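You operate a simulated robot arm through the tools that you are given. There is no shell and no other tool. Be economical: measure what you need, move in short steps, check, and stop when the job is done.

You run a simulated two-armed robot. Do the job below in one go: nothing can be reset, and whatever is moved stays where it is left.

JOB
Lay the sensor in its block, brush it clean and close the wrap.
Fine: its lamp must light; stand the dust brush back in its holder. Set down upright: sensor, dust brush. What is to be rubbed or washed off counts as gone when no trace of it is left.

Only the result counts: the job must be done as asked and must still hold three seconds after the hand-in. Knocking over, shifting, dropping, spilling or breaking anything else fails it.

ROBOT AND FRAMES
Two 7-joint arms with fingered hands on one trunk, on a base that drives. Base frame: it is fixed to the floor where the robot stands at the start and does not move with it; the origin is under the middle of the robot, x ahead of it, y to its left, z up. Units: mm, rad, N and s.
The left shoulder is at the start at [70, 145, 1012], the right one opposite. With the tool pointing down near the work surface each hand reaches from about 440 to 800 mm from the robot's upright axis, wherever it stands, measured 20 degrees to its own side. Places, roughly: pocket of the wrap block [400, -200, 800]; wrap [400, -200, 900]. Payload 3.5 kg a hand.
The tool frame of a hand sits at the grasp point between the pads (the TCP): z along the fingers, y along the line on which they close. The tips reach 25 mm beyond it. Largest opening 88 mm; the body of the gripper starts 29 mm behind the TCP. The gripper is a hand of 4 fingers: y runs from the thumb to the fingers, the wrist lies at [-13, -97, -162] in the tool frame.
Orientation is told as [roll, pitch, yaw] about the base's x, y, z axes, in that order, counted from this pose: with the fingers straight down and the wrist toward the robot, the tool's x, y and z point along [0, 1, 0], [1, 0, 0] and [0, 0, -1] of the base frame.

CONTROLS
- The arms move only by the tool jog_arm. It takes "left_moves", "right_moves" or both (then of equal length, played together; a hand with none holds still); each is a list of rows, each a list of 2 entries, a list of its own where there are three numbers: the shift along the tool's x, y, z in m, then the turn, a rotation vector about the tool's x, y, z in rad. In form: [[[x, y, z], [ax, ay, az]], ...]. A call has 1 to 12 rows; each row shifts and turns the commanded pose from where the row before left it, along the tool's axes as they then stand. Rows are played at 5 a second. More than 50 mm and 0.15 rad between two rows, and nothing of the call is played. Where a pose cannot be reached the arm comes as near as it can. A force on the tool above 80 N (or 10 N above the force at the start of the call, whichever is more), or a blocked arm, ends the call early, and 0.2 s more pass. In this call time passes only in rows, and 0.2 s behind the last. The reply holds the time, the measured pose of the TCP, the force on the tool along the base axes, the opening and the grip force, in the units named above and with some noise, with the torque about the TCP (base axes, N m) and any sound that the robot's microphone picked up.
- Cameras (640 x 400 px; columns grow to the right, rows downward): "scene" is now at [135.5, -28.2, 1338.8]; the picture's right is [-0.32, -0.95, 0.00], its down [-0.48, 0.16, -0.86] and it looks along [0.81, -0.28, -0.51] (base axes); focal length 238 px, centre (320, 200). "left" rides on the left gripper at [-64, -83, -98] in its tool frame; the picture's right is [-0.62, -0.37, 0.69], its down [0.71, -0.63, 0.30] and it looks along [0.32, 0.68, 0.65] (tool axes); focal length 265 px, centre (320, 200). "right" rides on the right gripper at [64, -83, -98] in its tool frame; the picture's right is [-0.62, 0.37, -0.69], its down [-0.71, -0.63, 0.30] and it looks along [-0.32, 0.68, 0.65] (tool axes); focal length 265 px, centre (320, 200). There is no depth. A picture from a camera that has moved, and an enlarged one, comes with that camera's place and axes in the base frame and with its lens.
- grab_frame(camera): a new picture of that camera. The clock stands still meanwhile.
- raise_lower(by): slides the trunk up (or, below 0, down) by that many mm; the arms and the scene camera ride with it, the base frame stays. It gives what a move gives, with no picture.
- roll_base(legs): drives the robot by 1 to 6 legs, each [ahead, left, turn to the left] in mm, mm and rad, along the robot's own axes; the way and the turn of a leg run together, so that a leg with both is an arc; at most 1500 mm and 3.142 rad a leg. The arms and the cameras ride along, it lands a little off, and it stops where it bumps. It gives what a move gives.
- curl_fingers(index, middle, ring, thumb_bend, thumb_turn, hand): sets how far each is bent, from 0 (flat) to 100 (curled in); at 30 the hand is open as for a grip, at 70 the pads meet at the TCP. One left out holds its place. A second passes; each finger stops where it meets its share of the squeeze, and holds until it gets a number again. It is the only way to open and close the hand. It gives what a move gives, with no picture; readings hold the bend of each and the force on the fingers (four entries, about 0 where the hand has none), thumb and palm. thumb_turn goes from beside the hand (0) to across from the fingers (100), as for a grip.
- pan_tilt(pan, tilt): turns the head with the scene camera to pan (to the left, within 1.501 rad either way) and tilt (down, from -0.506 to 1.204), counted from straight ahead of the robot. It gives what a move gives.
- inspect(camera, box): a new picture of the part [left, top, right, bottom] of that camera's present view, enlarged. The clock stands still meanwhile.
- finish_job(): hands the job in; it is judged then, once.

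Work in short steps. Places have to be worked out from the pictures, the camera data and where the tool is seen: move nearer, look again, correct. Check each grasp and each placing, and mend what went wrong. You have 120 turns and 88 pictures in all, those below and enlarged ones among them. Open the grippers and draw the arms clear of the work before you hand the job in, unless the task says otherwise; then end with one line.

The tools are called after "Request:" as name(argument=value, ...) on one line, values as JSON. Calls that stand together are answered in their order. jog_arm: Moves the arms, as the interface text tells. Its arguments: {"type":"object","properties":{"left_moves":{"type":"array"},"right_moves":{"type":"array"}},"required":[]} The other tools are called the same way: raise_lower (by) slides the trunk up or down; curl_fingers (index, middle, ring, thumb_bend, thumb_turn, hand) moves the fingers one by one; roll_base (legs) drives the base; pan_tilt (pan, tilt) turns the head that bears the scene camera; grab_frame (camera) takes a picture; inspect (camera, box) takes an enlarged picture of a part of a camera's view; finish_job () hands the job in.

At the start:

```text
clock: 0.0
left_tool_pos: [560.4, 18.9, 1091.9]
left_ee_rot: [-0.001, -0.001, 0.0]
left_ft_force: [1.6, 0.3, 0.1]
left_torque: [0.02, -0.03, 0.02]
left_gripper_width: 87.3
left_grasp_force: 0.0
left_shape: jaw
left_bend: [30.0, 30.0, 30.0, 30.0, 98.0]
left_finger forces: [0.0, 0.0, 0.1, 0.0, 0.1, 0.0]
right_tool_pos: [411.5, -380.8, 1198.7]
right_ee_rot: [0.002, 0.0, 0.001]
right_ft_force: [-0.3, -0.7, 1.4]
right_torque: [0.0, -0.01, -0.01]
right_gripper_width: 87.3
right_grasp_force: 0.0
right_shape: jaw
right_bend: [30.0, 30.0, 30.0, 30.0, 98.0]
right_finger forces: [0.0, 0.0, 0.0, 0.1, 0.0, 0.0]
trunk travel left (down, up): [-575.0, 265.0]
robot x, y, heading: [-0.7, 2.3, -0.003]
head pan, tilt: [-0.326, 0.536]
```

scene: 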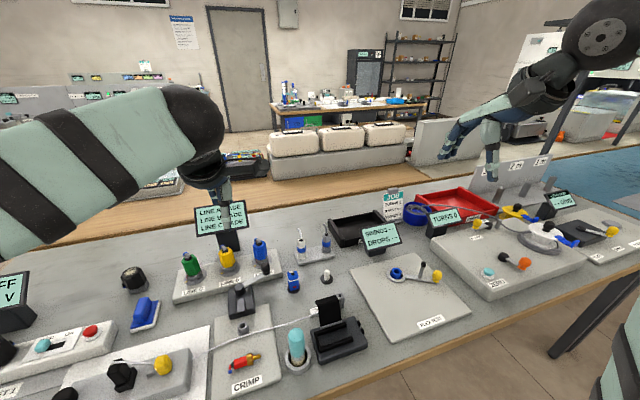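
right: 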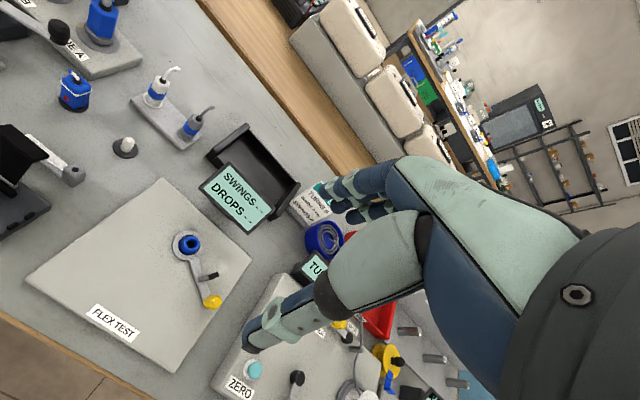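
left: 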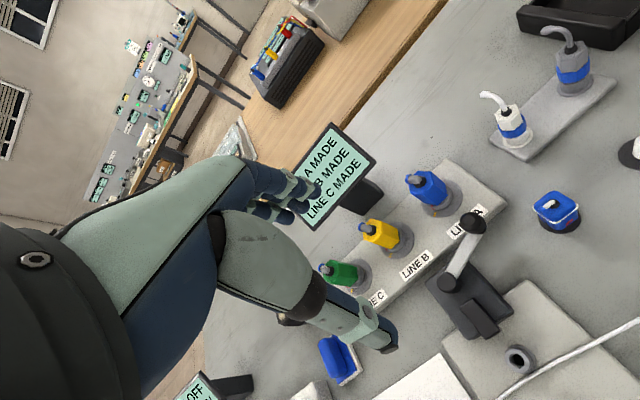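

The wrap block should project to about (355,337) in the scene view, which matches the black device there. I'll zoom in on it and its surroundings.

Request:
inspect(camera="scene", box=[200, 220, 400, 400])

Request:
inspect(camera="right", box=[0, 40, 240, 240])

Request:
pan_tilt(pan=-0.45, tilt=1.0)

```text
2.22 times, centred on (300, 310) of scene
camera zoom: at [135.5, -28.2, 1338.8], right [-0.32, -0.95, 0.0], down [-0.48, 0.16, -0.86], along [0.81, -0.28, -0.51], focal length 529 px, centre (364, -44)
```

zoom: 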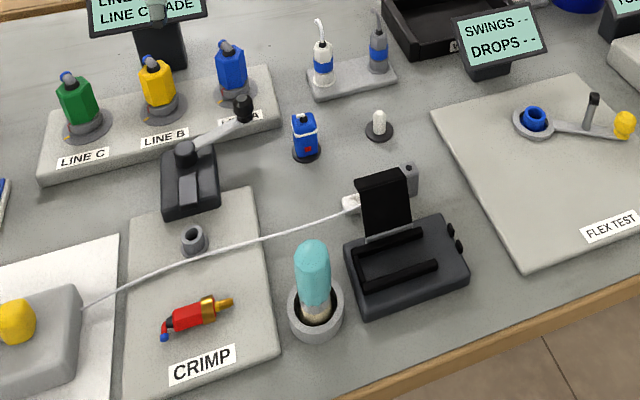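

```text
2.00 times, centred on (120, 140) of right
camera zoom: at [328.5, -316.6, 1297.8], right [0.37, -0.62, 0.69], down [-0.63, -0.71, -0.3], along [0.68, -0.32, -0.65], focal length 531 px, centre (720, 320)
```

zoom: 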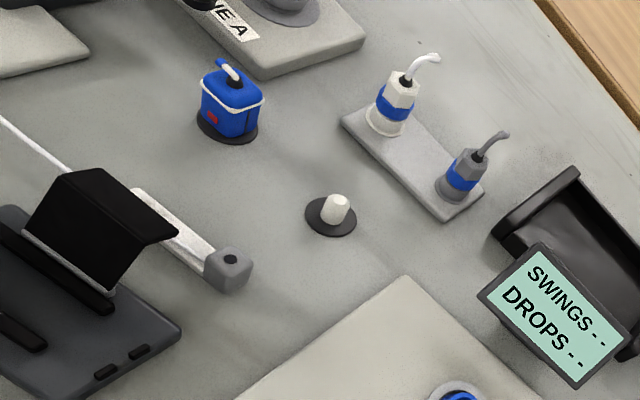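

```text
clock: 0.9
left_tool_pos: [560.3, 18.7, 1093.1]
left_ee_rot: [-0.001, -0.001, -0.002]
left_ft_force: [-0.8, -0.4, -0.9]
left_torque: [0.01, -0.04, 0.03]
left_gripper_width: 87.5
left_grasp_force: 0.1
left_shape: jaw
left_bend: [30.0, 30.0, 30.0, 30.0, 98.0]
left_finger forces: [0.1, 0.0, 0.1, 0.0, 0.0, 0.0]
right_tool_pos: [412.7, -380.5, 1199.2]
right_ee_rot: [0.001, 0.001, 0.0]
right_ft_force: [0.2, 0.1, 0.3]
right_torque: [-0.02, -0.02, -0.02]
right_gripper_width: 87.5
right_grasp_force: 0.0
right_shape: jaw
right_bend: [30.0, 30.0, 30.0, 30.0, 98.0]
right_finger forces: [0.1, 0.1, 0.0, 0.1, 0.0, 0.1]
trunk travel left (down, up): [-575.0, 265.0]
robot x, y, heading: [-2.1, 0.7, 0.0]
head pan, tilt: [-0.45, 1.0]
```

I'll look again from the tilted head.

Request:
grab_frame(camera="scene")

Request:
inspect(camera="scene", box=[250, 100, 450, 225])

```text
82 pictures are left
camera scene: at [112.9, -29.6, 1301.1], right [-0.43, -0.9, 0.0], down [-0.76, 0.37, -0.54], along [0.49, -0.24, -0.84], focal length 238 px, centre (320, 200)
```

scene: 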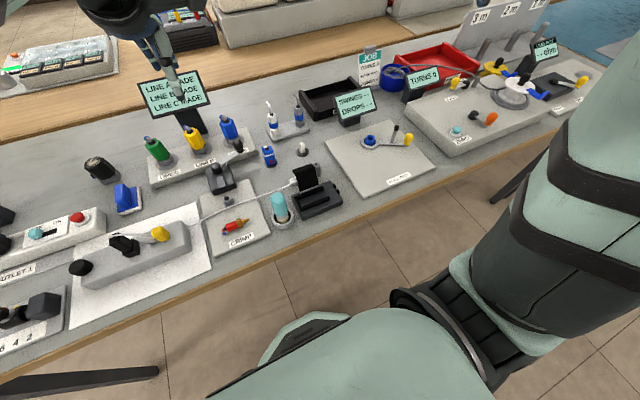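

```text
3.20 times, centred on (350, 162) of scene
camera zoom: at [112.9, -29.6, 1301.1], right [-0.43, -0.9, 0.0], down [-0.76, 0.37, -0.54], along [0.49, -0.24, -0.84], focal length 762 px, centre (224, 320)
```

zoom: 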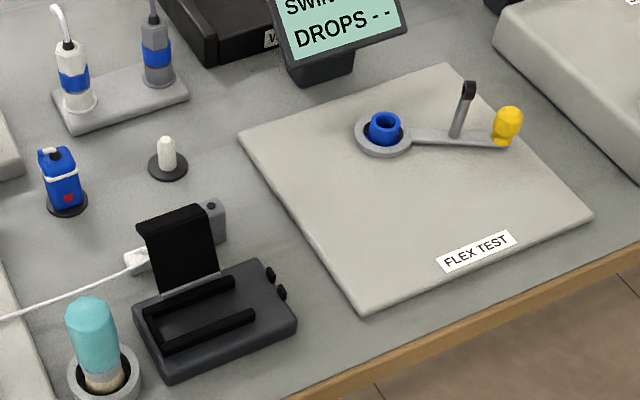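

The sensor seems to be the white and gray piece on the cable behind the open flap. The teal-topped brush stands in its cup at about (415,-75). I'll back the base 200 mm for better reach.

Request:
roll_base(legs=[[-200, 0, 0]])

Request:
pan_tilt(pan=-0.3, tilt=0.75)

Request:
grab_frame(camera="scene")

```text
clock: 2.5
left_tool_pos: [358.8, 19.5, 1092.6]
left_ee_rot: [-0.002, 0.003, -0.001]
left_ft_force: [-0.7, 0.3, 0.3]
left_torque: [0.02, -0.01, 0.01]
left_gripper_width: 87.6
left_grasp_force: 0.1
left_shape: jaw
left_bend: [30.0, 30.0, 30.0, 30.0, 98.0]
left_finger forces: [0.0, 0.1, 0.1, 0.0, 0.0, 0.0]
right_tool_pos: [210.3, -380.7, 1199.2]
right_ee_rot: [0.0, -0.001, 0.001]
right_ft_force: [-0.8, 0.0, 0.8]
right_torque: [0.01, -0.01, 0.02]
right_gripper_width: 87.7
right_grasp_force: 0.0
right_shape: jaw
right_bend: [30.0, 30.0, 30.0, 30.0, 98.0]
right_finger forces: [0.0, 0.0, 0.0, 0.0, 0.0, 0.1]
trunk travel left (down, up): [-575.0, 265.0]
robot x, y, heading: [-200.9, -0.2, 0.002]
head pan, tilt: [-0.45, 1.0]
```

```text
clock: 3.3
left_tool_pos: [358.6, 19.8, 1093.6]
left_ee_rot: [0.002, 0.0, 0.0]
left_ft_force: [0.1, 0.5, 0.7]
left_torque: [-0.04, 0.03, -0.02]
left_gripper_width: 87.5
left_grasp_force: 0.1
left_shape: jaw
left_bend: [30.0, 30.0, 30.0, 30.0, 98.0]
left_finger forces: [0.1, 0.0, 0.0, 0.0, 0.0, 0.0]
right_tool_pos: [209.3, -380.2, 1198.7]
right_ee_rot: [0.0, 0.0, -0.001]
right_ft_force: [0.6, -0.3, -0.2]
right_torque: [-0.03, 0.03, 0.01]
right_gripper_width: 87.6
right_grasp_force: 0.0
right_shape: jaw
right_bend: [30.0, 30.0, 30.0, 30.0, 98.0]
right_finger forces: [0.0, 0.1, 0.0, 0.1, 0.0, 0.0]
trunk travel left (down, up): [-575.0, 265.0]
robot x, y, heading: [-203.4, 2.2, 0.002]
head pan, tilt: [-0.3, 0.75]
```

```text
80 pictures are left
camera scene: at [-73.3, -23.9, 1320.1], right [-0.3, -0.96, 0.0], down [-0.65, 0.2, -0.73], along [0.7, -0.22, -0.68], focal length 238 px, centre (320, 200)
```

scene: 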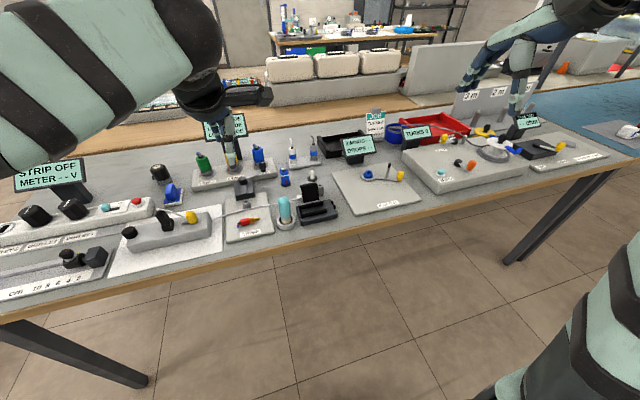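

Bringing the right hand's camera over for a close look at the block.

Request:
jog_arm(right_moves=[[[0.03, 0.004, 0.033], [0, 0, 0]], [[0.03, 0.004, 0.033], [0, 0, 0]], [[0.03, 0.004, 0.033], [0, 0, 0]], [[0.03, 0.004, 0.033], [0, 0, 0]], [[0.03, 0.004, 0.033], [0, 0, 0]], [[0.03, 0.004, 0.033], [0, 0, 0]], [[0, 0, 0], [0, 0, -0.147]], [[0, 0, 0], [0, 0, -0.147]], [[0, 0, 0], [0, 0, -0.147]]])

Request:
grab_frame(camera="right")

```text
clock: 5.3
left_tool_pos: [358.9, 19.4, 1092.9]
left_ee_rot: [0.0, 0.0, 0.0]
left_ft_force: [0.8, -0.6, 0.2]
left_torque: [0.02, -0.04, -0.02]
left_gripper_width: 87.6
left_grasp_force: 0.0
left_shape: jaw
left_bend: [30.0, 30.0, 30.0, 30.0, 98.0]
left_finger forces: [0.0, 0.0, 0.0, 0.0, 0.0, 0.0]
right_tool_pos: [261.1, -226.1, 996.4]
right_ee_rot: [-0.001, 0.0, 0.443]
right_ft_force: [-0.4, -0.1, -0.6]
right_torque: [-0.01, -0.02, 0.02]
right_gripper_width: 87.4
right_grasp_force: 0.0
right_shape: jaw
right_bend: [30.0, 30.0, 30.0, 30.0, 98.0]
right_finger forces: [0.0, 0.0, 0.0, 0.0, 0.0, 0.0]
right hand out of reach, approached as far as the arm can: row 4, 5, 6
trunk travel left (down, up): [-575.0, 265.0]
robot x, y, heading: [-200.8, -4.4, -0.006]
head pan, tilt: [-0.3, 0.75]
```

```text
79 pictures are left
camera right: at [157.1, -204.0, 1094.0], right [0.6, -0.4, 0.69], down [-0.26, -0.92, -0.3], along [0.76, 0.0, -0.65], focal length 265 px, centre (320, 200)
```

right: 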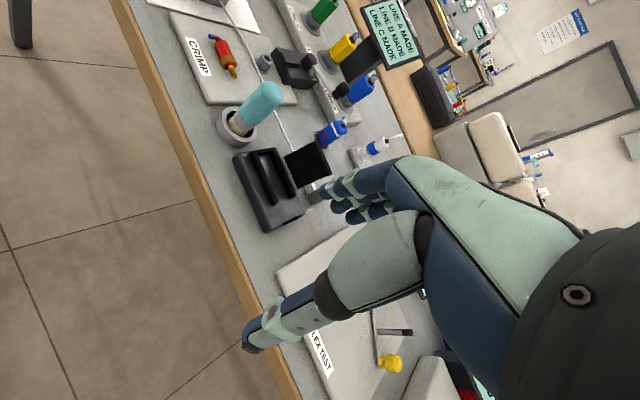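

Zooming on the block in this view and from the head.

Request:
inspect(camera="right", box=[200, 70, 400, 230])

Request:
inspect(camera="scene", box=[260, 160, 360, 230])

Request:
inspect(camera="left", box=[320, 100, 640, 400])

```text
2.50 times, centred on (300, 150) of right
camera zoom: at [157.1, -204.0, 1094.0], right [0.6, -0.4, 0.69], down [-0.26, -0.92, -0.3], along [0.76, 0.0, -0.65], focal length 664 px, centre (370, 325)
```

zoom: 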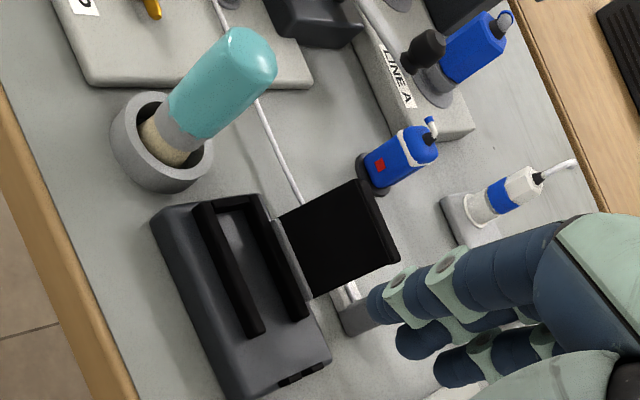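

```text
5.71 times, centred on (310, 195) of scene
camera zoom: at [-72.7, -24.5, 1320.1], right [-0.3, -0.96, 0.0], down [-0.65, 0.2, -0.73], along [0.7, -0.22, -0.68], focal length 1361 px, centre (377, 229)
```

zoom: 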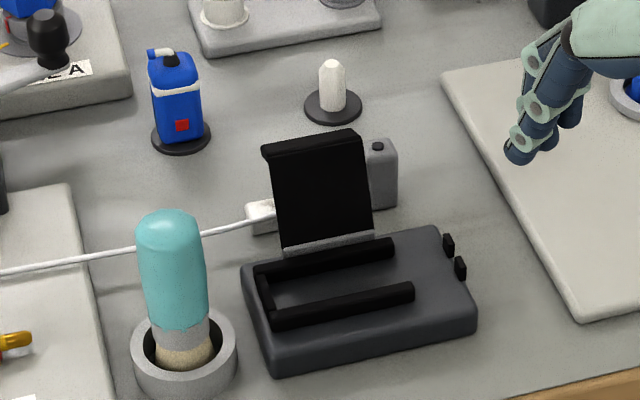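

```text
1.33 times, centred on (480, 250) of left
camera zoom: at [276.1, -47.2, 1189.3], right [-0.37, -0.62, -0.69], down [-0.63, 0.71, -0.3], along [0.68, 0.32, -0.65], focal length 354 px, centre (107, 133)
```

zoom: 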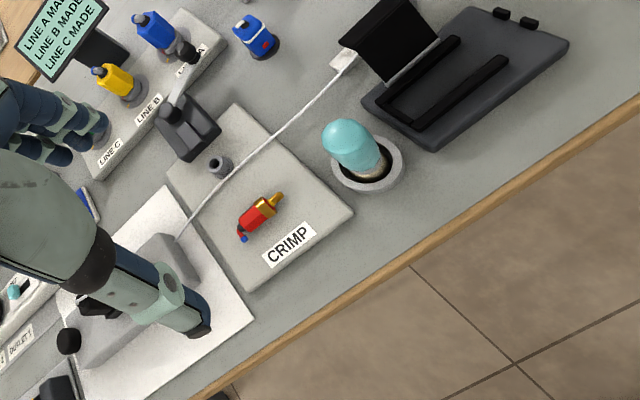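

The white plug with the gray head behind the flap is the likely sensor, but I need to see behind the flap. I'll swing the right hand's camera round to look from the right side.

Request:
jog_arm(right_moves=[[[-0.04, 0, 0], [0, 0, -0.15]], [[-0.04, 0.01, 0], [0, 0, -0.15]], [[-0.03, 0.02, 0], [0, 0, -0.15]], [[-0.03, 0.02, 0], [0, 0, -0.15]], [[-0.03, 0.03, 0], [0, 0, -0.15]], [[-0.03, 0.03, 0], [0, 0, -0.15]], [[0, 0.0, 0], [0, 0, -0.15]]])

Request:
grab_frame(camera="right")

```text
clock: 6.6
left_tool_pos: [361.2, 24.0, 1090.8]
left_ee_rot: [-0.004, 0.002, 0.001]
left_ft_force: [0.4, -0.1, -1.0]
left_torque: [0.0, 0.0, -0.02]
left_gripper_width: 87.4
left_grasp_force: 0.1
left_shape: jaw
left_bend: [30.0, 30.0, 30.0, 30.0, 98.0]
left_finger forces: [0.1, 0.1, 0.1, 0.1, 0.0, 0.1]
right_tool_pos: [437.6, -272.6, 979.6]
right_ee_rot: [0.029, 0.012, 1.186]
right_ft_force: [17.0, 25.4, -29.0]
right_torque: [-0.84, -0.97, -1.36]
right_gripper_width: 87.8
right_grasp_force: 0.1
right_shape: jaw
right_bend: [30.0, 30.0, 30.0, 30.0, 98.0]
right_finger forces: [0.0, 0.0, 0.0, 0.0, 0.1, 0.0]
right hand out of reach, approached as far as the arm can: row 6
trunk travel left (down, up): [-575.0, 265.0]
robot x, y, heading: [-202.4, -0.3, 0.003]
head pan, tilt: [-0.3, 0.75]
stopped in row 6 (right hand): the force on the tool passed its limit (the readings are from after the stop); the commanded pose is now the measured one
```

```text
75 pictures are left
camera right: at [349.3, -325.8, 1080.2], right [0.73, 0.11, 0.67], down [0.42, -0.85, -0.32], along [0.54, 0.51, -0.67], focal length 265 px, centre (320, 200)
```

right: 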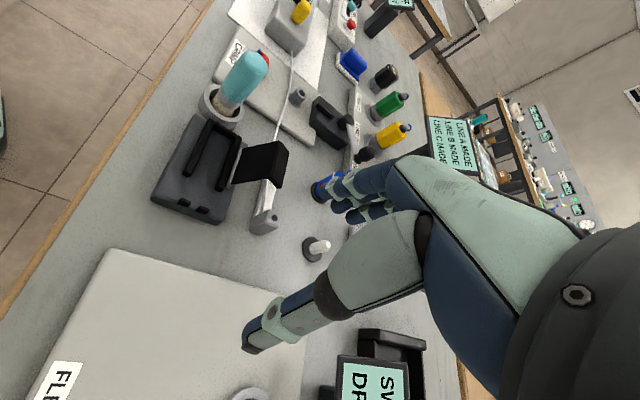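

The move stopped on a force reading. I'll check with the scene camera what is touching and zoom on the sensor.

Request:
grab_frame(camera="scene")

Request:
inspect(camera="right", box=[140, 100, 340, 260])

```text
74 pictures are left
camera scene: at [-70.2, -19.8, 1319.9], right [-0.29, -0.96, 0.0], down [-0.65, 0.2, -0.73], along [0.7, -0.22, -0.68], focal length 238 px, centre (320, 200)
```

scene: 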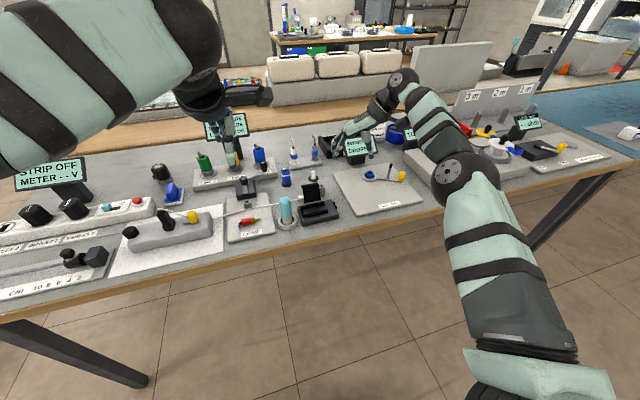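

```text
2.50 times, centred on (240, 180) of right
camera zoom: at [349.3, -325.8, 1080.2], right [0.73, 0.11, 0.67], down [0.42, -0.85, -0.32], along [0.54, 0.51, -0.67], focal length 664 px, centre (520, 250)
```

zoom: 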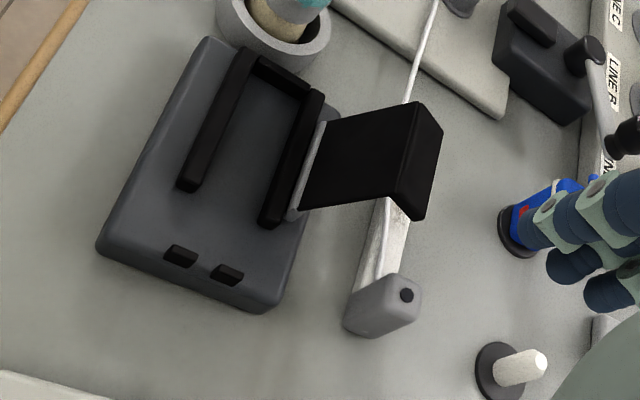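

The right and scene views triangulate the sensor's gray head (dark dot up) to about (478,-199,846). Its white dusty bar runs toward +y behind the flap. The pocket has rails at x≈383 and 418 with nubs at y≈-215, so the sensor goes in with its present heading. I'll turn the hand back to yaw 0.

Request:
jog_arm(right_moves=[[[0, 0, -0.02], [0, 0, 0]], [[0, 0, -0.02], [0, 0, 0.148]], [[0, 0, 0], [0, 0, 0.148]], [[0, 0, 0], [0, 0, 0.148]], [[0, 0, 0], [0, 0, 0.148]], [[0, 0, 0], [0, 0, 0.148]], [[0, 0, 0], [0, 0, 0.148]], [[0, 0, 0], [0, 0, 0.148]], [[0, 0, 0], [0, 0, 0.148]]])

Request:
grab_frame(camera="right")

```text
clock: 6.9
left_tool_pos: [357.4, 17.8, 1093.0]
left_ee_rot: [0.002, -0.001, 0.0]
left_ft_force: [0.7, -0.1, 0.1]
left_torque: [0.02, -0.06, -0.01]
left_gripper_width: 87.4
left_grasp_force: 0.0
left_shape: jaw
left_bend: [30.0, 30.0, 30.0, 30.0, 98.0]
left_finger forces: [0.1, 0.0, 0.0, 0.0, 0.0, 0.1]
right_tool_pos: [436.5, -276.9, 982.4]
right_ee_rot: [0.031, 0.004, 1.169]
right_ft_force: [10.6, 17.7, -16.9]
right_torque: [-0.92, -0.5, -1.08]
right_gripper_width: 87.9
right_grasp_force: 0.1
right_shape: jaw
right_bend: [30.0, 30.0, 30.0, 30.0, 98.0]
right_finger forces: [0.1, 0.0, 0.1, 0.1, 0.1, 0.0]
trunk travel left (down, up): [-575.0, 265.0]
robot x, y, heading: [-202.7, 3.6, 0.002]
head pan, tilt: [-0.3, 0.75]
stopped in row 1 (right hand): the force on the tool passed its limit (the readings are from after the stop); the commanded pose is now the measured one
```

```text
72 pictures are left
camera right: at [346.9, -329.5, 1083.0], right [0.73, 0.09, 0.67], down [0.4, -0.86, -0.32], along [0.55, 0.51, -0.67], focal length 265 px, centre (320, 200)
```

right: 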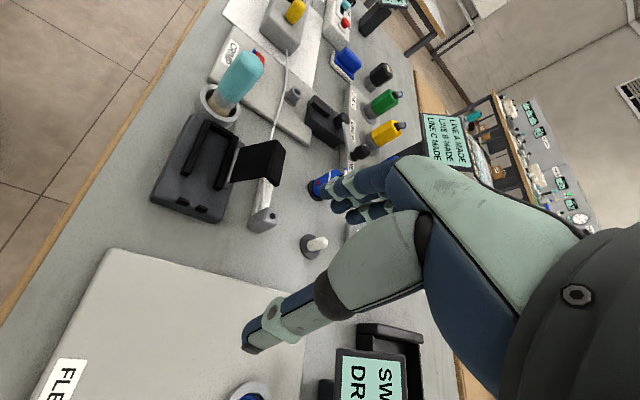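

The force eases as I back off, which points to the hand pressing its own forearm at this yaw. I'll unwind the rotation and shift slightly forward and down, away from the contact.

Request:
jog_arm(right_moves=[[[0, 0.004, 0.002], [0, 0, 0.05]], [[0, 0.004, 0.002], [0, 0, 0.08]], [[0, 0, 0], [0, 0, 0.1]], [[0, 0, 0], [0, 0, 0.148]], [[0, 0, 0], [0, 0, 0.148]], [[0, 0, 0], [0, 0, 0.148]], [[0, 0, 0], [0, 0, 0.148]]])

```text
clock: 8.5
left_tool_pos: [358.0, 20.8, 1093.5]
left_ee_rot: [0.001, 0.0, 0.003]
left_ft_force: [0.4, 0.4, -0.3]
left_torque: [0.02, 0.0, 0.01]
left_gripper_width: 87.4
left_grasp_force: 0.0
left_shape: jaw
left_bend: [30.0, 30.0, 30.0, 30.0, 98.0]
left_finger forces: [0.1, 0.0, 0.0, 0.0, 0.1, 0.1]
right_tool_pos: [439.4, -268.4, 978.8]
right_ee_rot: [0.016, 0.027, 0.348]
right_ft_force: [-0.1, 0.3, -0.3]
right_torque: [-0.02, -0.03, -0.01]
right_gripper_width: 87.7
right_grasp_force: 0.1
right_shape: jaw
right_bend: [30.0, 30.0, 30.0, 30.0, 98.0]
right_finger forces: [0.0, 0.1, 0.1, 0.1, 0.0, 0.0]
trunk travel left (down, up): [-575.0, 265.0]
robot x, y, heading: [-200.0, 1.1, -0.001]
head pan, tilt: [-0.3, 0.75]
```

Free again. Straightening to yaw 0 and moving above the sensor head.

Request:
jog_arm(right_moves=[[[0, 0, 0], [0, 0, 0.12]], [[0, 0, 0], [0, 0, 0.12]], [[0, 0, 0], [0, 0, 0.108]], [[0.03, 0.02, 0.02], [-0.027, -0.016, 0]], [[0.03, 0.019, 0.02], [0, 0, 0]]])

Request:
grab_frame(camera="right")

Request:
grab_frame(camera="scene")

```text
clock: 9.7
left_tool_pos: [359.6, 19.3, 1092.3]
left_ee_rot: [-0.001, 0.002, 0.002]
left_ft_force: [0.7, -0.2, -0.5]
left_torque: [-0.02, 0.01, 0.0]
left_gripper_width: 87.8
left_grasp_force: 0.1
left_shape: jaw
left_bend: [30.0, 30.0, 30.0, 30.0, 98.0]
left_finger forces: [0.0, 0.0, 0.1, 0.1, 0.1, 0.0]
right_tool_pos: [479.1, -207.4, 936.3]
right_ee_rot: [-0.011, 0.002, 0.0]
right_ft_force: [-0.6, -0.2, 0.4]
right_torque: [0.02, 0.03, 0.0]
right_gripper_width: 87.7
right_grasp_force: 0.0
right_shape: jaw
right_bend: [30.0, 30.0, 30.0, 30.0, 98.0]
right_finger forces: [0.1, 0.0, 0.0, 0.1, 0.1, 0.0]
trunk travel left (down, up): [-575.0, 265.0]
robot x, y, heading: [-198.4, 1.4, -0.002]
head pan, tilt: [-0.3, 0.75]
```

```text
71 pictures are left
camera right: at [396.0, -142.7, 1034.6], right [0.37, -0.61, 0.7], down [-0.63, -0.72, -0.29], along [0.68, -0.33, -0.65], focal length 265 px, centre (320, 200)
```

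right: 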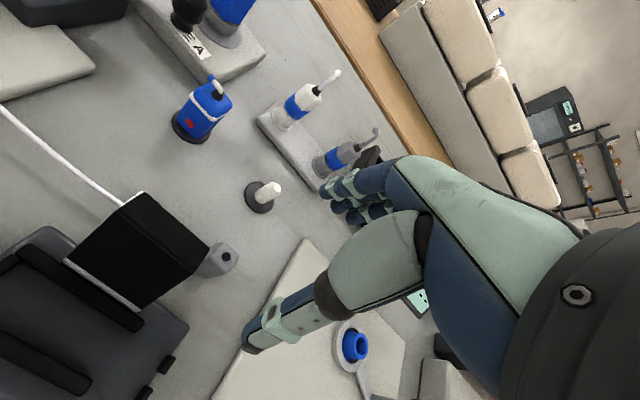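

```text
70 pictures are left
camera scene: at [-71.3, -22.8, 1320.0], right [-0.3, -0.96, 0.0], down [-0.65, 0.2, -0.73], along [0.7, -0.22, -0.68], focal length 238 px, centre (320, 200)
```

scene: 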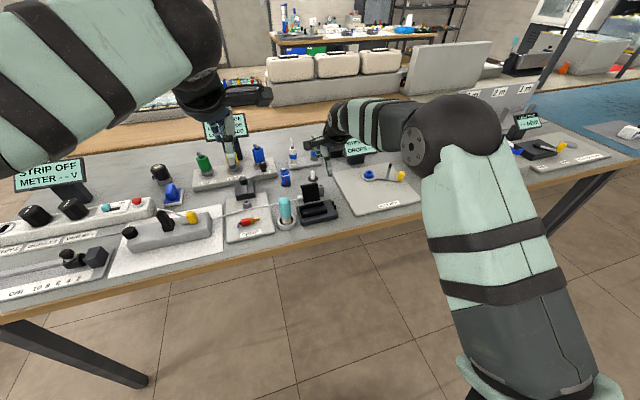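

Zooming on the head and flap from here for the exact edges.

Request:
inspect(camera="right", box=[60, 180, 260, 340])

Request:
inspect(camera="scene", box=[270, 130, 370, 230])

```text
2.50 times, centred on (160, 260) of right
camera zoom: at [396.0, -142.7, 1034.6], right [0.37, -0.61, 0.7], down [-0.63, -0.72, -0.29], along [0.68, -0.33, -0.65], focal length 664 px, centre (720, 50)
```

zoom: 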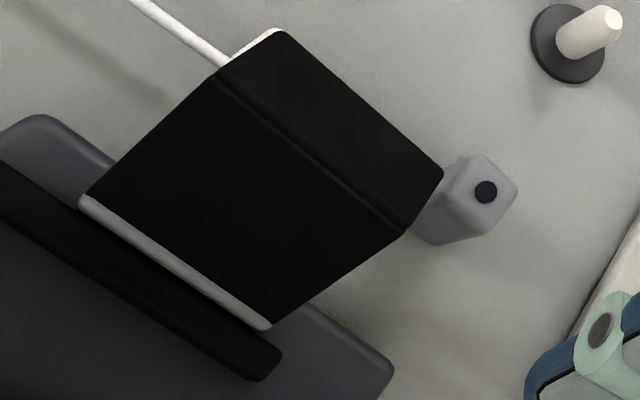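

```text
4.00 times, centred on (320, 180) of scene
camera zoom: at [-71.3, -22.8, 1320.0], right [-0.3, -0.96, 0.0], down [-0.65, 0.2, -0.73], along [0.7, -0.22, -0.68], focal length 953 px, centre (320, 280)
```

zoom: 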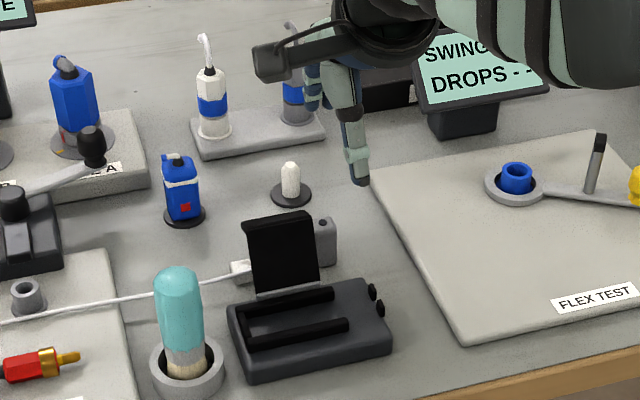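

The head spans x 470–485, y −186…−204, top z≈845; the flap's right edge is at y≈−178. I'll test which finger lies on which side by curling the index.

Request:
curl_fingers(hand="right", index=75)

Request:
grab_frame(camera="right")

```text
clock: 10.7
left_tool_pos: [359.2, 20.1, 1092.1]
left_ee_rot: [0.0, -0.002, 0.003]
left_ft_force: [0.1, -0.5, -0.1]
left_torque: [-0.02, -0.01, 0.01]
left_gripper_width: 87.7
left_grasp_force: 0.1
left_shape: jaw
left_bend: [30.0, 30.0, 30.0, 30.0, 98.0]
left_finger forces: [0.0, 0.0, 0.1, 0.0, 0.0, 0.1]
right_tool_pos: [479.2, -208.8, 937.6]
right_ee_rot: [-0.011, 0.004, 0.003]
right_ft_force: [0.5, 0.8, -0.1]
right_torque: [0.01, 0.02, 0.01]
right_gripper_width: 32.3
right_grasp_force: 0.0
right_shape: fingers
right_bend: [75.0, 30.0, 30.0, 30.0, 98.0]
right_finger forces: [0.0, 0.0, 0.0, 0.0, 0.1, 0.0]
trunk travel left (down, up): [-575.0, 265.0]
robot x, y, heading: [-206.1, -1.4, 0.001]
head pan, tilt: [-0.3, 0.75]
```

```text
67 pictures are left
camera right: at [394.8, -143.2, 1035.2], right [0.37, -0.61, 0.7], down [-0.63, -0.72, -0.29], along [0.68, -0.33, -0.65], focal length 265 px, centre (320, 200)
```

right: 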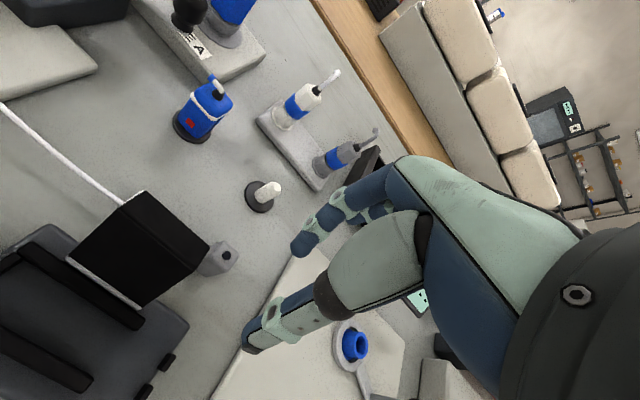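

The index is on the +y side. I'll reopen it, tilt slightly away from the flap and descend partway.

Request:
curl_fingers(hand="right", index=30)

Request:
jog_arm(right_moves=[[[0, 0, 0], [0, 0.11, 0]], [[0.004, -0.002, 0.03], [0, 0, 0]], [[0.0, 0, 0.03], [0, 0, 0]]])

Request:
grab_frame(camera="right")

```text
clock: 11.7
left_tool_pos: [359.1, 20.4, 1093.3]
left_ee_rot: [0.001, 0.0, 0.0]
left_ft_force: [-0.6, 0.1, 0.1]
left_torque: [-0.01, -0.01, -0.01]
left_gripper_width: 87.6
left_grasp_force: 0.1
left_shape: jaw
left_bend: [30.0, 30.0, 30.0, 30.0, 98.0]
left_finger forces: [0.1, 0.0, 0.0, 0.0, 0.0, 0.0]
right_tool_pos: [478.3, -208.4, 937.5]
right_ee_rot: [-0.01, 0.005, 0.002]
right_ft_force: [0.1, 0.7, 0.2]
right_torque: [0.0, -0.02, -0.01]
right_gripper_width: 84.6
right_grasp_force: 0.0
right_shape: fingers
right_bend: [30.0, 30.0, 30.0, 30.0, 98.0]
right_finger forces: [0.0, 0.0, 0.0, 0.0, 0.1, 0.0]
trunk travel left (down, up): [-575.0, 265.0]
robot x, y, heading: [-201.4, 1.5, 0.001]
head pan, tilt: [-0.3, 0.75]
```

```text
clock: 12.5
left_tool_pos: [360.3, 19.1, 1092.5]
left_ee_rot: [0.001, 0.0, 0.005]
left_ft_force: [-0.1, 0.7, 1.0]
left_torque: [0.01, -0.01, 0.01]
left_gripper_width: 87.5
left_grasp_force: 0.0
left_shape: jaw
left_bend: [30.0, 30.0, 30.0, 30.0, 98.0]
left_finger forces: [0.0, 0.0, 0.0, 0.0, 0.0, 0.0]
right_tool_pos: [476.2, -197.7, 878.1]
right_ee_rot: [0.1, 0.005, 0.005]
right_ft_force: [-0.6, -0.5, 0.1]
right_torque: [0.01, -0.03, -0.01]
right_gripper_width: 84.6
right_grasp_force: 0.1
right_shape: fingers
right_bend: [30.0, 30.0, 30.0, 30.0, 98.0]
right_finger forces: [0.0, 0.1, 0.1, 0.0, 0.0, 0.0]
trunk travel left (down, up): [-575.0, 265.0]
robot x, y, heading: [-201.0, 1.1, -0.002]
head pan, tilt: [-0.3, 0.75]
```

```text
66 pictures are left
camera right: at [393.2, -144.2, 982.3], right [0.37, -0.69, 0.63], down [-0.63, -0.68, -0.37], along [0.68, -0.26, -0.69], focal length 265 px, centre (320, 200)
```

right: 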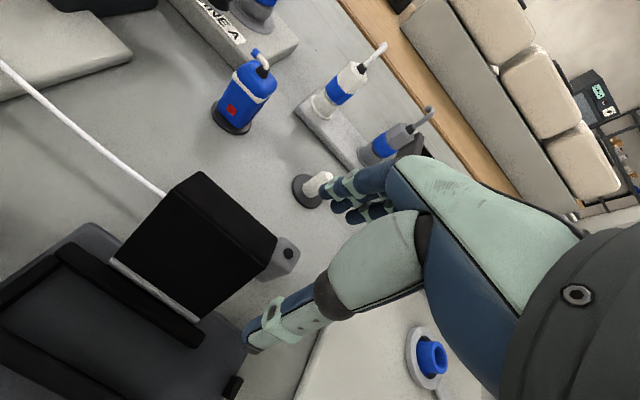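

Clear so far. Descending to grasp height (TCP z≈845).

Request:
jog_arm(right_moves=[[[-0.003, 0.001, 0.017], [0, 0, 0]], [[-0.002, 0.001, 0.017], [0, 0, 0]]])

Request:
inspect(camera="right", box=[100, 120, 420, 380])

```text
clock: 13.1
left_tool_pos: [360.5, 19.8, 1092.7]
left_ee_rot: [0.0, 0.0, 0.001]
left_ft_force: [0.0, 0.0, 0.2]
left_torque: [0.03, -0.03, -0.01]
left_gripper_width: 87.4
left_grasp_force: 0.1
left_shape: jaw
left_bend: [30.0, 30.0, 30.0, 30.0, 98.0]
left_finger forces: [0.0, 0.1, 0.0, 0.0, 0.1, 0.0]
right_tool_pos: [478.7, -199.4, 842.9]
right_ee_rot: [0.099, 0.003, 0.001]
right_ft_force: [-0.4, -0.1, -0.4]
right_torque: [0.03, 0.03, 0.0]
right_gripper_width: 84.8
right_grasp_force: 0.1
right_shape: fingers
right_bend: [30.0, 30.0, 30.0, 30.0, 98.0]
right_finger forces: [0.1, 0.1, 0.1, 0.0, 0.0, 0.0]
trunk travel left (down, up): [-575.0, 265.0]
robot x, y, heading: [-205.0, -0.1, -0.002]
head pan, tilt: [-0.3, 0.75]
```

```text
1.54 times, centred on (260, 250) of right
camera zoom: at [395.5, -146.1, 948.4], right [0.37, -0.69, 0.63], down [-0.63, -0.68, -0.37], along [0.68, -0.26, -0.68], focal length 408 px, centre (412, 123)
```

zoom: 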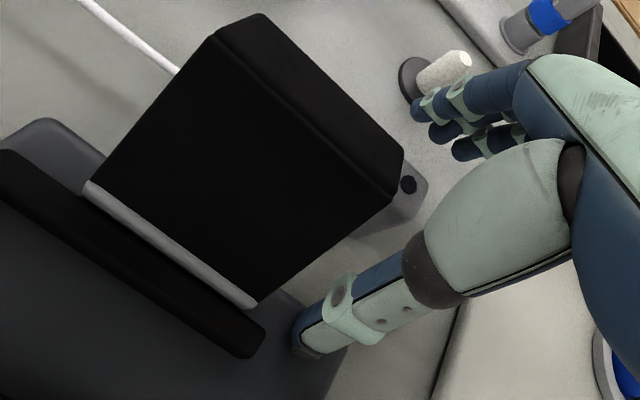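

The TCP coincides with the head's dot in the view. Closing middle, index and thumb.

Request:
curl_fingers(hand="right", index=64, middle=72, thumb_bend=72)

Request:
inspect(camera="right", box=[100, 120, 420, 380])

```text
clock: 14.1
left_tool_pos: [358.7, 20.1, 1093.6]
left_ee_rot: [0.0, 0.0, 0.001]
left_ft_force: [-0.7, 0.0, 0.2]
left_torque: [0.01, 0.01, 0.04]
left_gripper_width: 87.6
left_grasp_force: 0.1
left_shape: jaw
left_bend: [30.0, 30.0, 30.0, 30.0, 98.0]
left_finger forces: [0.0, 0.1, 0.0, 0.0, 0.0, 0.1]
right_tool_pos: [478.6, -200.5, 843.8]
right_ee_rot: [0.099, 0.004, 0.002]
right_ft_force: [0.0, 0.1, 0.4]
right_torque: [0.01, 0.01, 0.0]
right_gripper_width: 14.4
right_grasp_force: 6.4
right_shape: fingers
right_bend: [62.0, 66.0, 30.0, 65.0, 96.0]
right_finger forces: [2.2, 4.4, 0.1, 0.0, 6.7, 0.0]
trunk travel left (down, up): [-575.0, 265.0]
robot x, y, heading: [-204.1, -1.1, -0.004]
head pan, tilt: [-0.3, 0.75]
```

```text
1.54 times, centred on (260, 250) of right
camera zoom: at [395.2, -145.9, 948.3], right [0.37, -0.68, 0.63], down [-0.63, -0.68, -0.37], along [0.68, -0.26, -0.69], focal length 408 px, centre (412, 123)
```

zoom: 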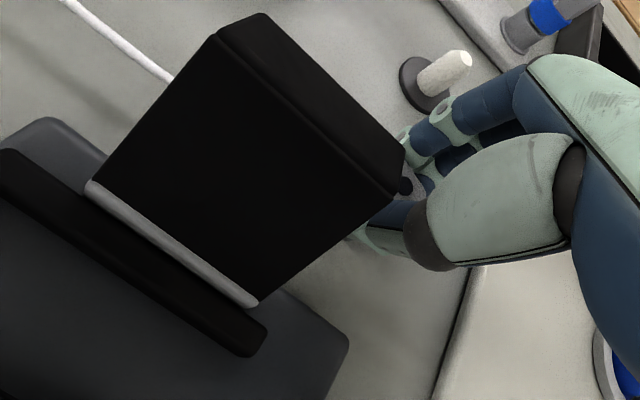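

Gripped (6.4 N, 14 mm wide). Lifting in two steps and checking that it holds.

Request:
jog_arm(right_moves=[[[0.001, 0, -0.01], [0, 0, 0]], [[0.003, 0, -0.025], [0, 0, 0]], [[0.003, 0, -0.03], [0, 0, 0]], [[0.003, 0, -0.025], [0, 0, 0]]])

Request:
grab_frame(camera="right")

Request:
inspect(camera="scene", box=[260, 110, 380, 230])

```text
clock: 15.1
left_tool_pos: [357.3, 20.6, 1094.1]
left_ee_rot: [-0.001, -0.001, 0.002]
left_ft_force: [-0.3, -0.9, 0.3]
left_torque: [0.01, 0.04, 0.01]
left_gripper_width: 87.4
left_grasp_force: 0.0
left_shape: jaw
left_bend: [30.0, 30.0, 30.0, 30.0, 98.0]
left_finger forces: [0.1, 0.0, 0.1, 0.0, 0.1, 0.0]
right_tool_pos: [479.1, -198.6, 934.8]
right_ee_rot: [0.098, 0.006, 0.0]
right_ft_force: [-1.4, 0.2, -1.0]
right_torque: [0.02, 0.0, 0.04]
right_gripper_width: 14.3
right_grasp_force: 6.3
right_shape: fingers
right_bend: [62.0, 66.0, 30.0, 65.0, 95.0]
right_finger forces: [2.0, 4.6, 0.1, 0.0, 6.6, 0.1]
trunk travel left (down, up): [-575.0, 265.0]
robot x, y, heading: [-202.4, -0.7, -0.0]
head pan, tilt: [-0.3, 0.75]
```

```text
63 pictures are left
camera right: at [395.1, -144.7, 1038.8], right [0.37, -0.69, 0.63], down [-0.63, -0.68, -0.37], along [0.68, -0.26, -0.69], focal length 265 px, centre (320, 200)
```

right: 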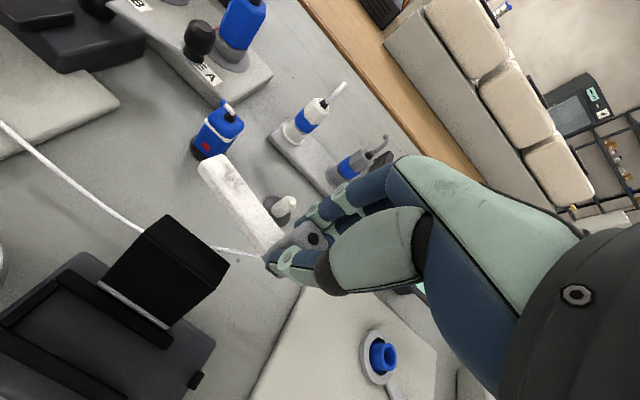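

```text
3.33 times, centred on (320, 170) of scene
camera zoom: at [-73.1, -23.3, 1320.2], right [-0.3, -0.96, 0.0], down [-0.65, 0.2, -0.73], along [0.7, -0.22, -0.68], focal length 794 px, centre (320, 300)
```

zoom: 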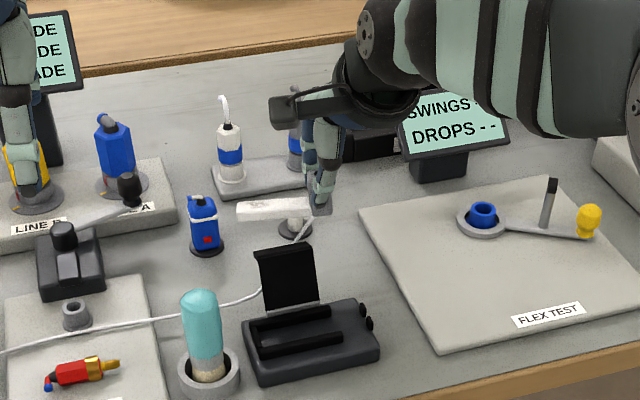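

Held. The bar is seen yawed about −0.27 rad relative to the rails, and the cable leaves from the head. I'll rotate the hand by +0.27 about vertical to realign it and look again.

Request:
jog_arm(right_moves=[[[0, 0, 0], [0.0135, 0, -0.134]], [[0, 0, 0], [0.0135, 0, -0.134]]])

Request:
inspect(camera="right", box=[80, 100, 400, 300])

Request:
inspect(camera="scene", box=[270, 130, 350, 230])

```text
clock: 15.7
left_tool_pos: [359.9, 20.3, 1093.6]
left_ee_rot: [0.001, 0.0, 0.002]
left_ft_force: [-0.7, -0.1, -0.1]
left_torque: [0.01, 0.0, -0.02]
left_gripper_width: 87.4
left_grasp_force: 0.1
left_shape: jaw
left_bend: [30.0, 30.0, 30.0, 30.0, 98.0]
left_finger forces: [0.1, 0.1, 0.1, 0.1, 0.0, 0.0]
right_tool_pos: [478.3, -198.3, 932.9]
right_ee_rot: [0.102, 0.003, 0.274]
right_ft_force: [0.4, -0.5, 0.6]
right_torque: [-0.01, -0.01, 0.0]
right_gripper_width: 14.5
right_grasp_force: 6.6
right_shape: fingers
right_bend: [62.0, 66.0, 30.0, 65.0, 95.0]
right_finger forces: [2.0, 4.5, 0.1, 0.0, 6.7, 0.0]
trunk travel left (down, up): [-575.0, 265.0]
robot x, y, heading: [-199.7, -1.3, -0.0]
head pan, tilt: [-0.3, 0.75]
```

```text
2.00 times, centred on (240, 200) of right
camera zoom: at [383.8, -169.7, 1038.6], right [0.54, -0.56, 0.63], down [-0.42, -0.83, -0.37], along [0.72, -0.06, -0.69], focal length 531 px, centre (480, 200)
```

zoom: 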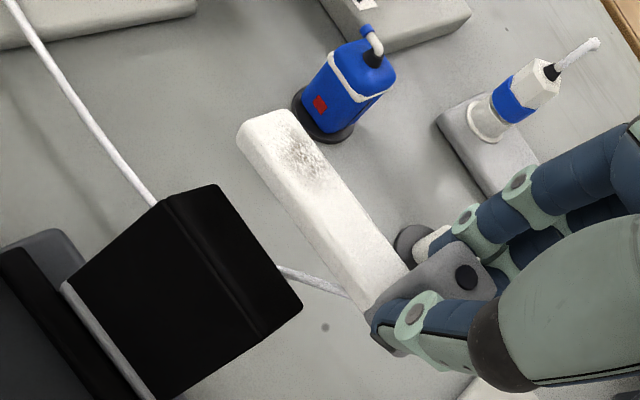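

```text
4.00 times, centred on (310, 180) of scene
camera zoom: at [-72.3, -23.9, 1320.1], right [-0.3, -0.96, 0.0], down [-0.65, 0.2, -0.73], along [0.7, -0.22, -0.68], focal length 953 px, centre (360, 280)
```

zoom: 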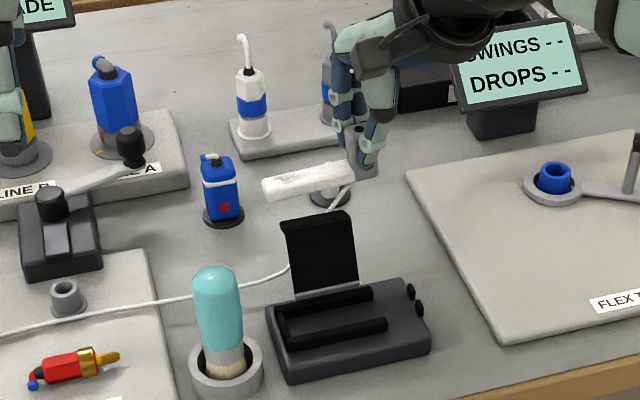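

The bar is now parallel to the rails. Its top is at z≈906, about 17 mm wide, tip at y≈−127. Moving −67 mm in x over the pocket, then down 30 mm, and checking alignment.

Request:
jog_arm(right_moves=[[[0.009, -0.032, 0], [0, 0, 0]], [[0.009, -0.032, 0], [0, 0, 0]], [[-0.003, 0, 0.03], [0, 0, 0]]])

Request:
grab_frame(camera="right")

Request:
inspect(camera="scene", box=[270, 130, 350, 230])

```text
clock: 16.5
left_tool_pos: [360.3, 19.6, 1092.0]
left_ee_rot: [-0.001, 0.002, 0.0]
left_ft_force: [0.4, 0.2, -0.1]
left_torque: [0.01, 0.02, -0.02]
left_gripper_width: 87.4
left_grasp_force: 0.1
left_shape: jaw
left_bend: [30.0, 30.0, 30.0, 30.0, 98.0]
left_finger forces: [0.0, 0.0, 0.0, 0.0, 0.0, 0.0]
right_tool_pos: [412.2, -199.2, 905.1]
right_ee_rot: [0.099, 0.005, 0.272]
right_ft_force: [0.0, 0.0, -1.2]
right_torque: [-0.03, 0.02, 0.0]
right_gripper_width: 14.1
right_grasp_force: 6.6
right_shape: fingers
right_bend: [62.0, 66.0, 30.0, 65.0, 95.0]
right_finger forces: [2.1, 4.7, 0.0, 0.0, 6.7, 0.1]
trunk travel left (down, up): [-575.0, 265.0]
robot x, y, heading: [-202.4, 1.0, -0.002]
head pan, tilt: [-0.3, 0.75]
```

```text
59 pictures are left
camera right: at [318.4, -170.1, 1009.9], right [0.54, -0.56, 0.62], down [-0.43, -0.82, -0.37], along [0.72, -0.06, -0.69], focal length 265 px, centre (320, 200)
```

right: 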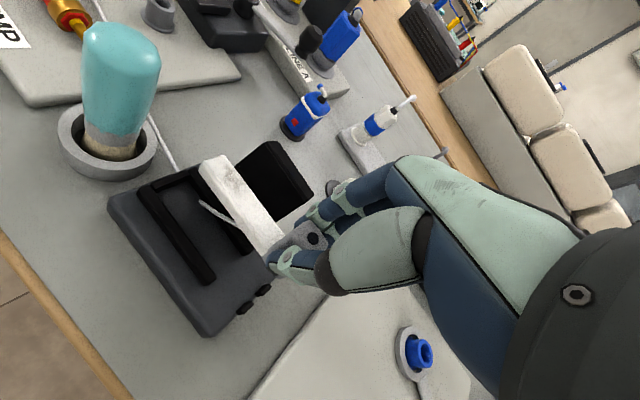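

```text
4.00 times, centred on (310, 180) of scene
camera zoom: at [-70.3, -23.9, 1319.9], right [-0.3, -0.96, 0.0], down [-0.65, 0.2, -0.73], along [0.7, -0.22, -0.68], focal length 953 px, centre (360, 280)
```

zoom: 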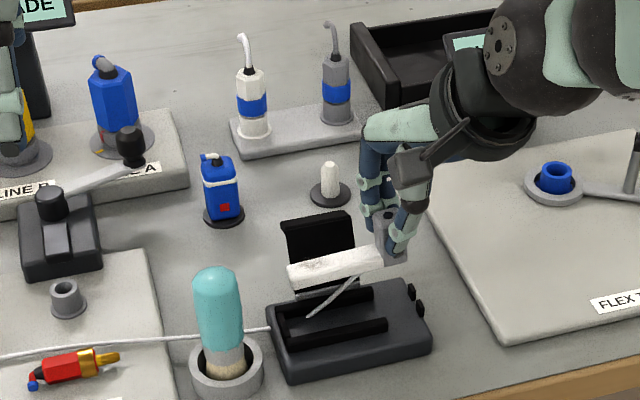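

Zooming in to measure bar versus rails accurately.

Request:
inspect(camera="right", box=[90, 130, 330, 340])

```text
1.90 times, centred on (210, 235) of right
camera zoom: at [318.4, -170.1, 1009.9], right [0.54, -0.56, 0.62], down [-0.43, -0.82, -0.37], along [0.72, -0.06, -0.69], focal length 506 px, centre (530, 133)
```

zoom: 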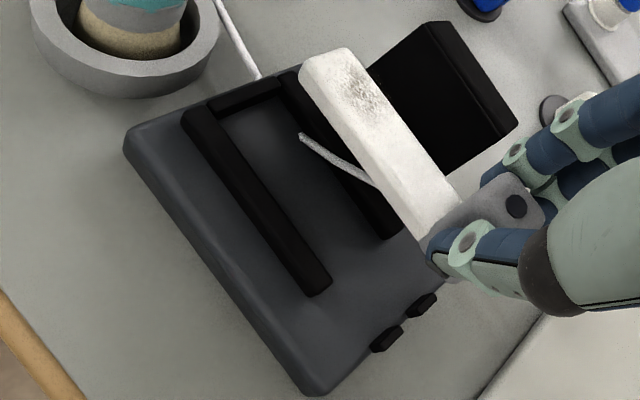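

The bar needs about −0.10 rad of yaw and −8 mm in x to centre in the 22 mm pocket. Applying that and lowering 25 mm to sit just above the rails.

Request:
jog_arm(right_moves=[[[0.002, -0.008, 0], [-0.01, 0, 0.1]], [[-0.0025, 0, 0.025], [0, 0, 0]]])

Request:
inspect(camera="right", box=[90, 130, 330, 340])

Request:
inspect(camera="scene", box=[280, 150, 350, 230])

```text
clock: 17.1
left_tool_pos: [360.5, 19.1, 1092.2]
left_ee_rot: [0.001, 0.002, 0.002]
left_ft_force: [0.6, 0.3, 0.0]
left_torque: [0.0, 0.03, -0.01]
left_gripper_width: 87.8
left_grasp_force: 0.0
left_shape: jaw
left_bend: [30.0, 30.0, 30.0, 30.0, 98.0]
left_finger forces: [0.0, 0.0, 0.1, 0.0, 0.0, 0.0]
right_tool_pos: [404.7, -199.8, 880.4]
right_ee_rot: [0.101, 0.007, 0.171]
right_ft_force: [-0.2, 0.1, -0.3]
right_torque: [0.01, 0.03, -0.02]
right_gripper_width: 14.3
right_grasp_force: 6.1
right_shape: fingers
right_bend: [62.0, 66.0, 30.0, 65.0, 95.0]
right_finger forces: [2.1, 4.5, 0.1, 0.0, 6.7, 0.0]
trunk travel left (down, up): [-575.0, 265.0]
robot x, y, heading: [-202.6, -4.0, -0.003]
head pan, tilt: [-0.3, 0.75]
```

```text
1.90 times, centred on (210, 235) of right
camera zoom: at [313.4, -161.3, 985.0], right [0.48, -0.61, 0.62], down [-0.51, -0.78, -0.37], along [0.71, -0.14, -0.69], focal length 506 px, centre (530, 133)
```

zoom: 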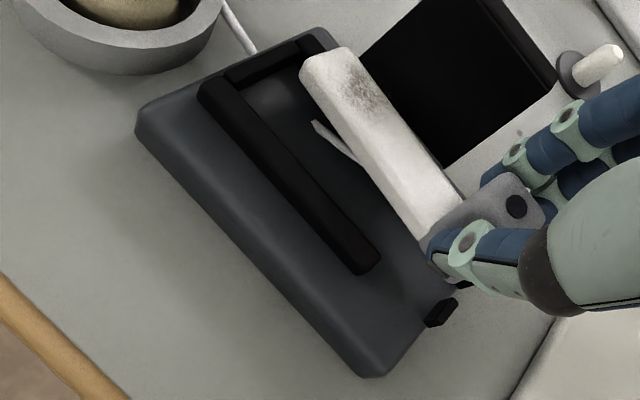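

```text
5.00 times, centred on (315, 190) of scene
camera zoom: at [-70.7, -24.3, 1319.9], right [-0.3, -0.96, 0.0], down [-0.65, 0.2, -0.73], along [0.7, -0.22, -0.68], focal length 1191 px, centre (345, 250)
```

zoom: 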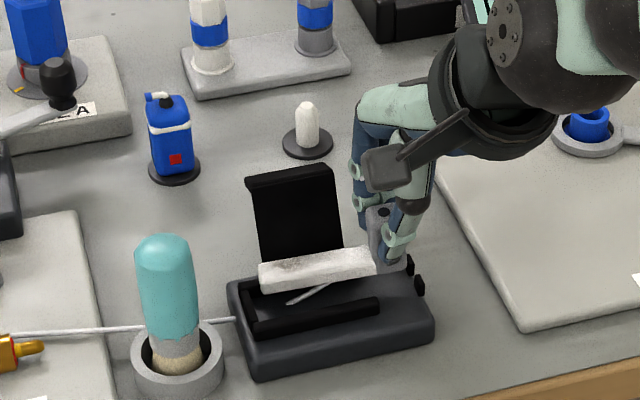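

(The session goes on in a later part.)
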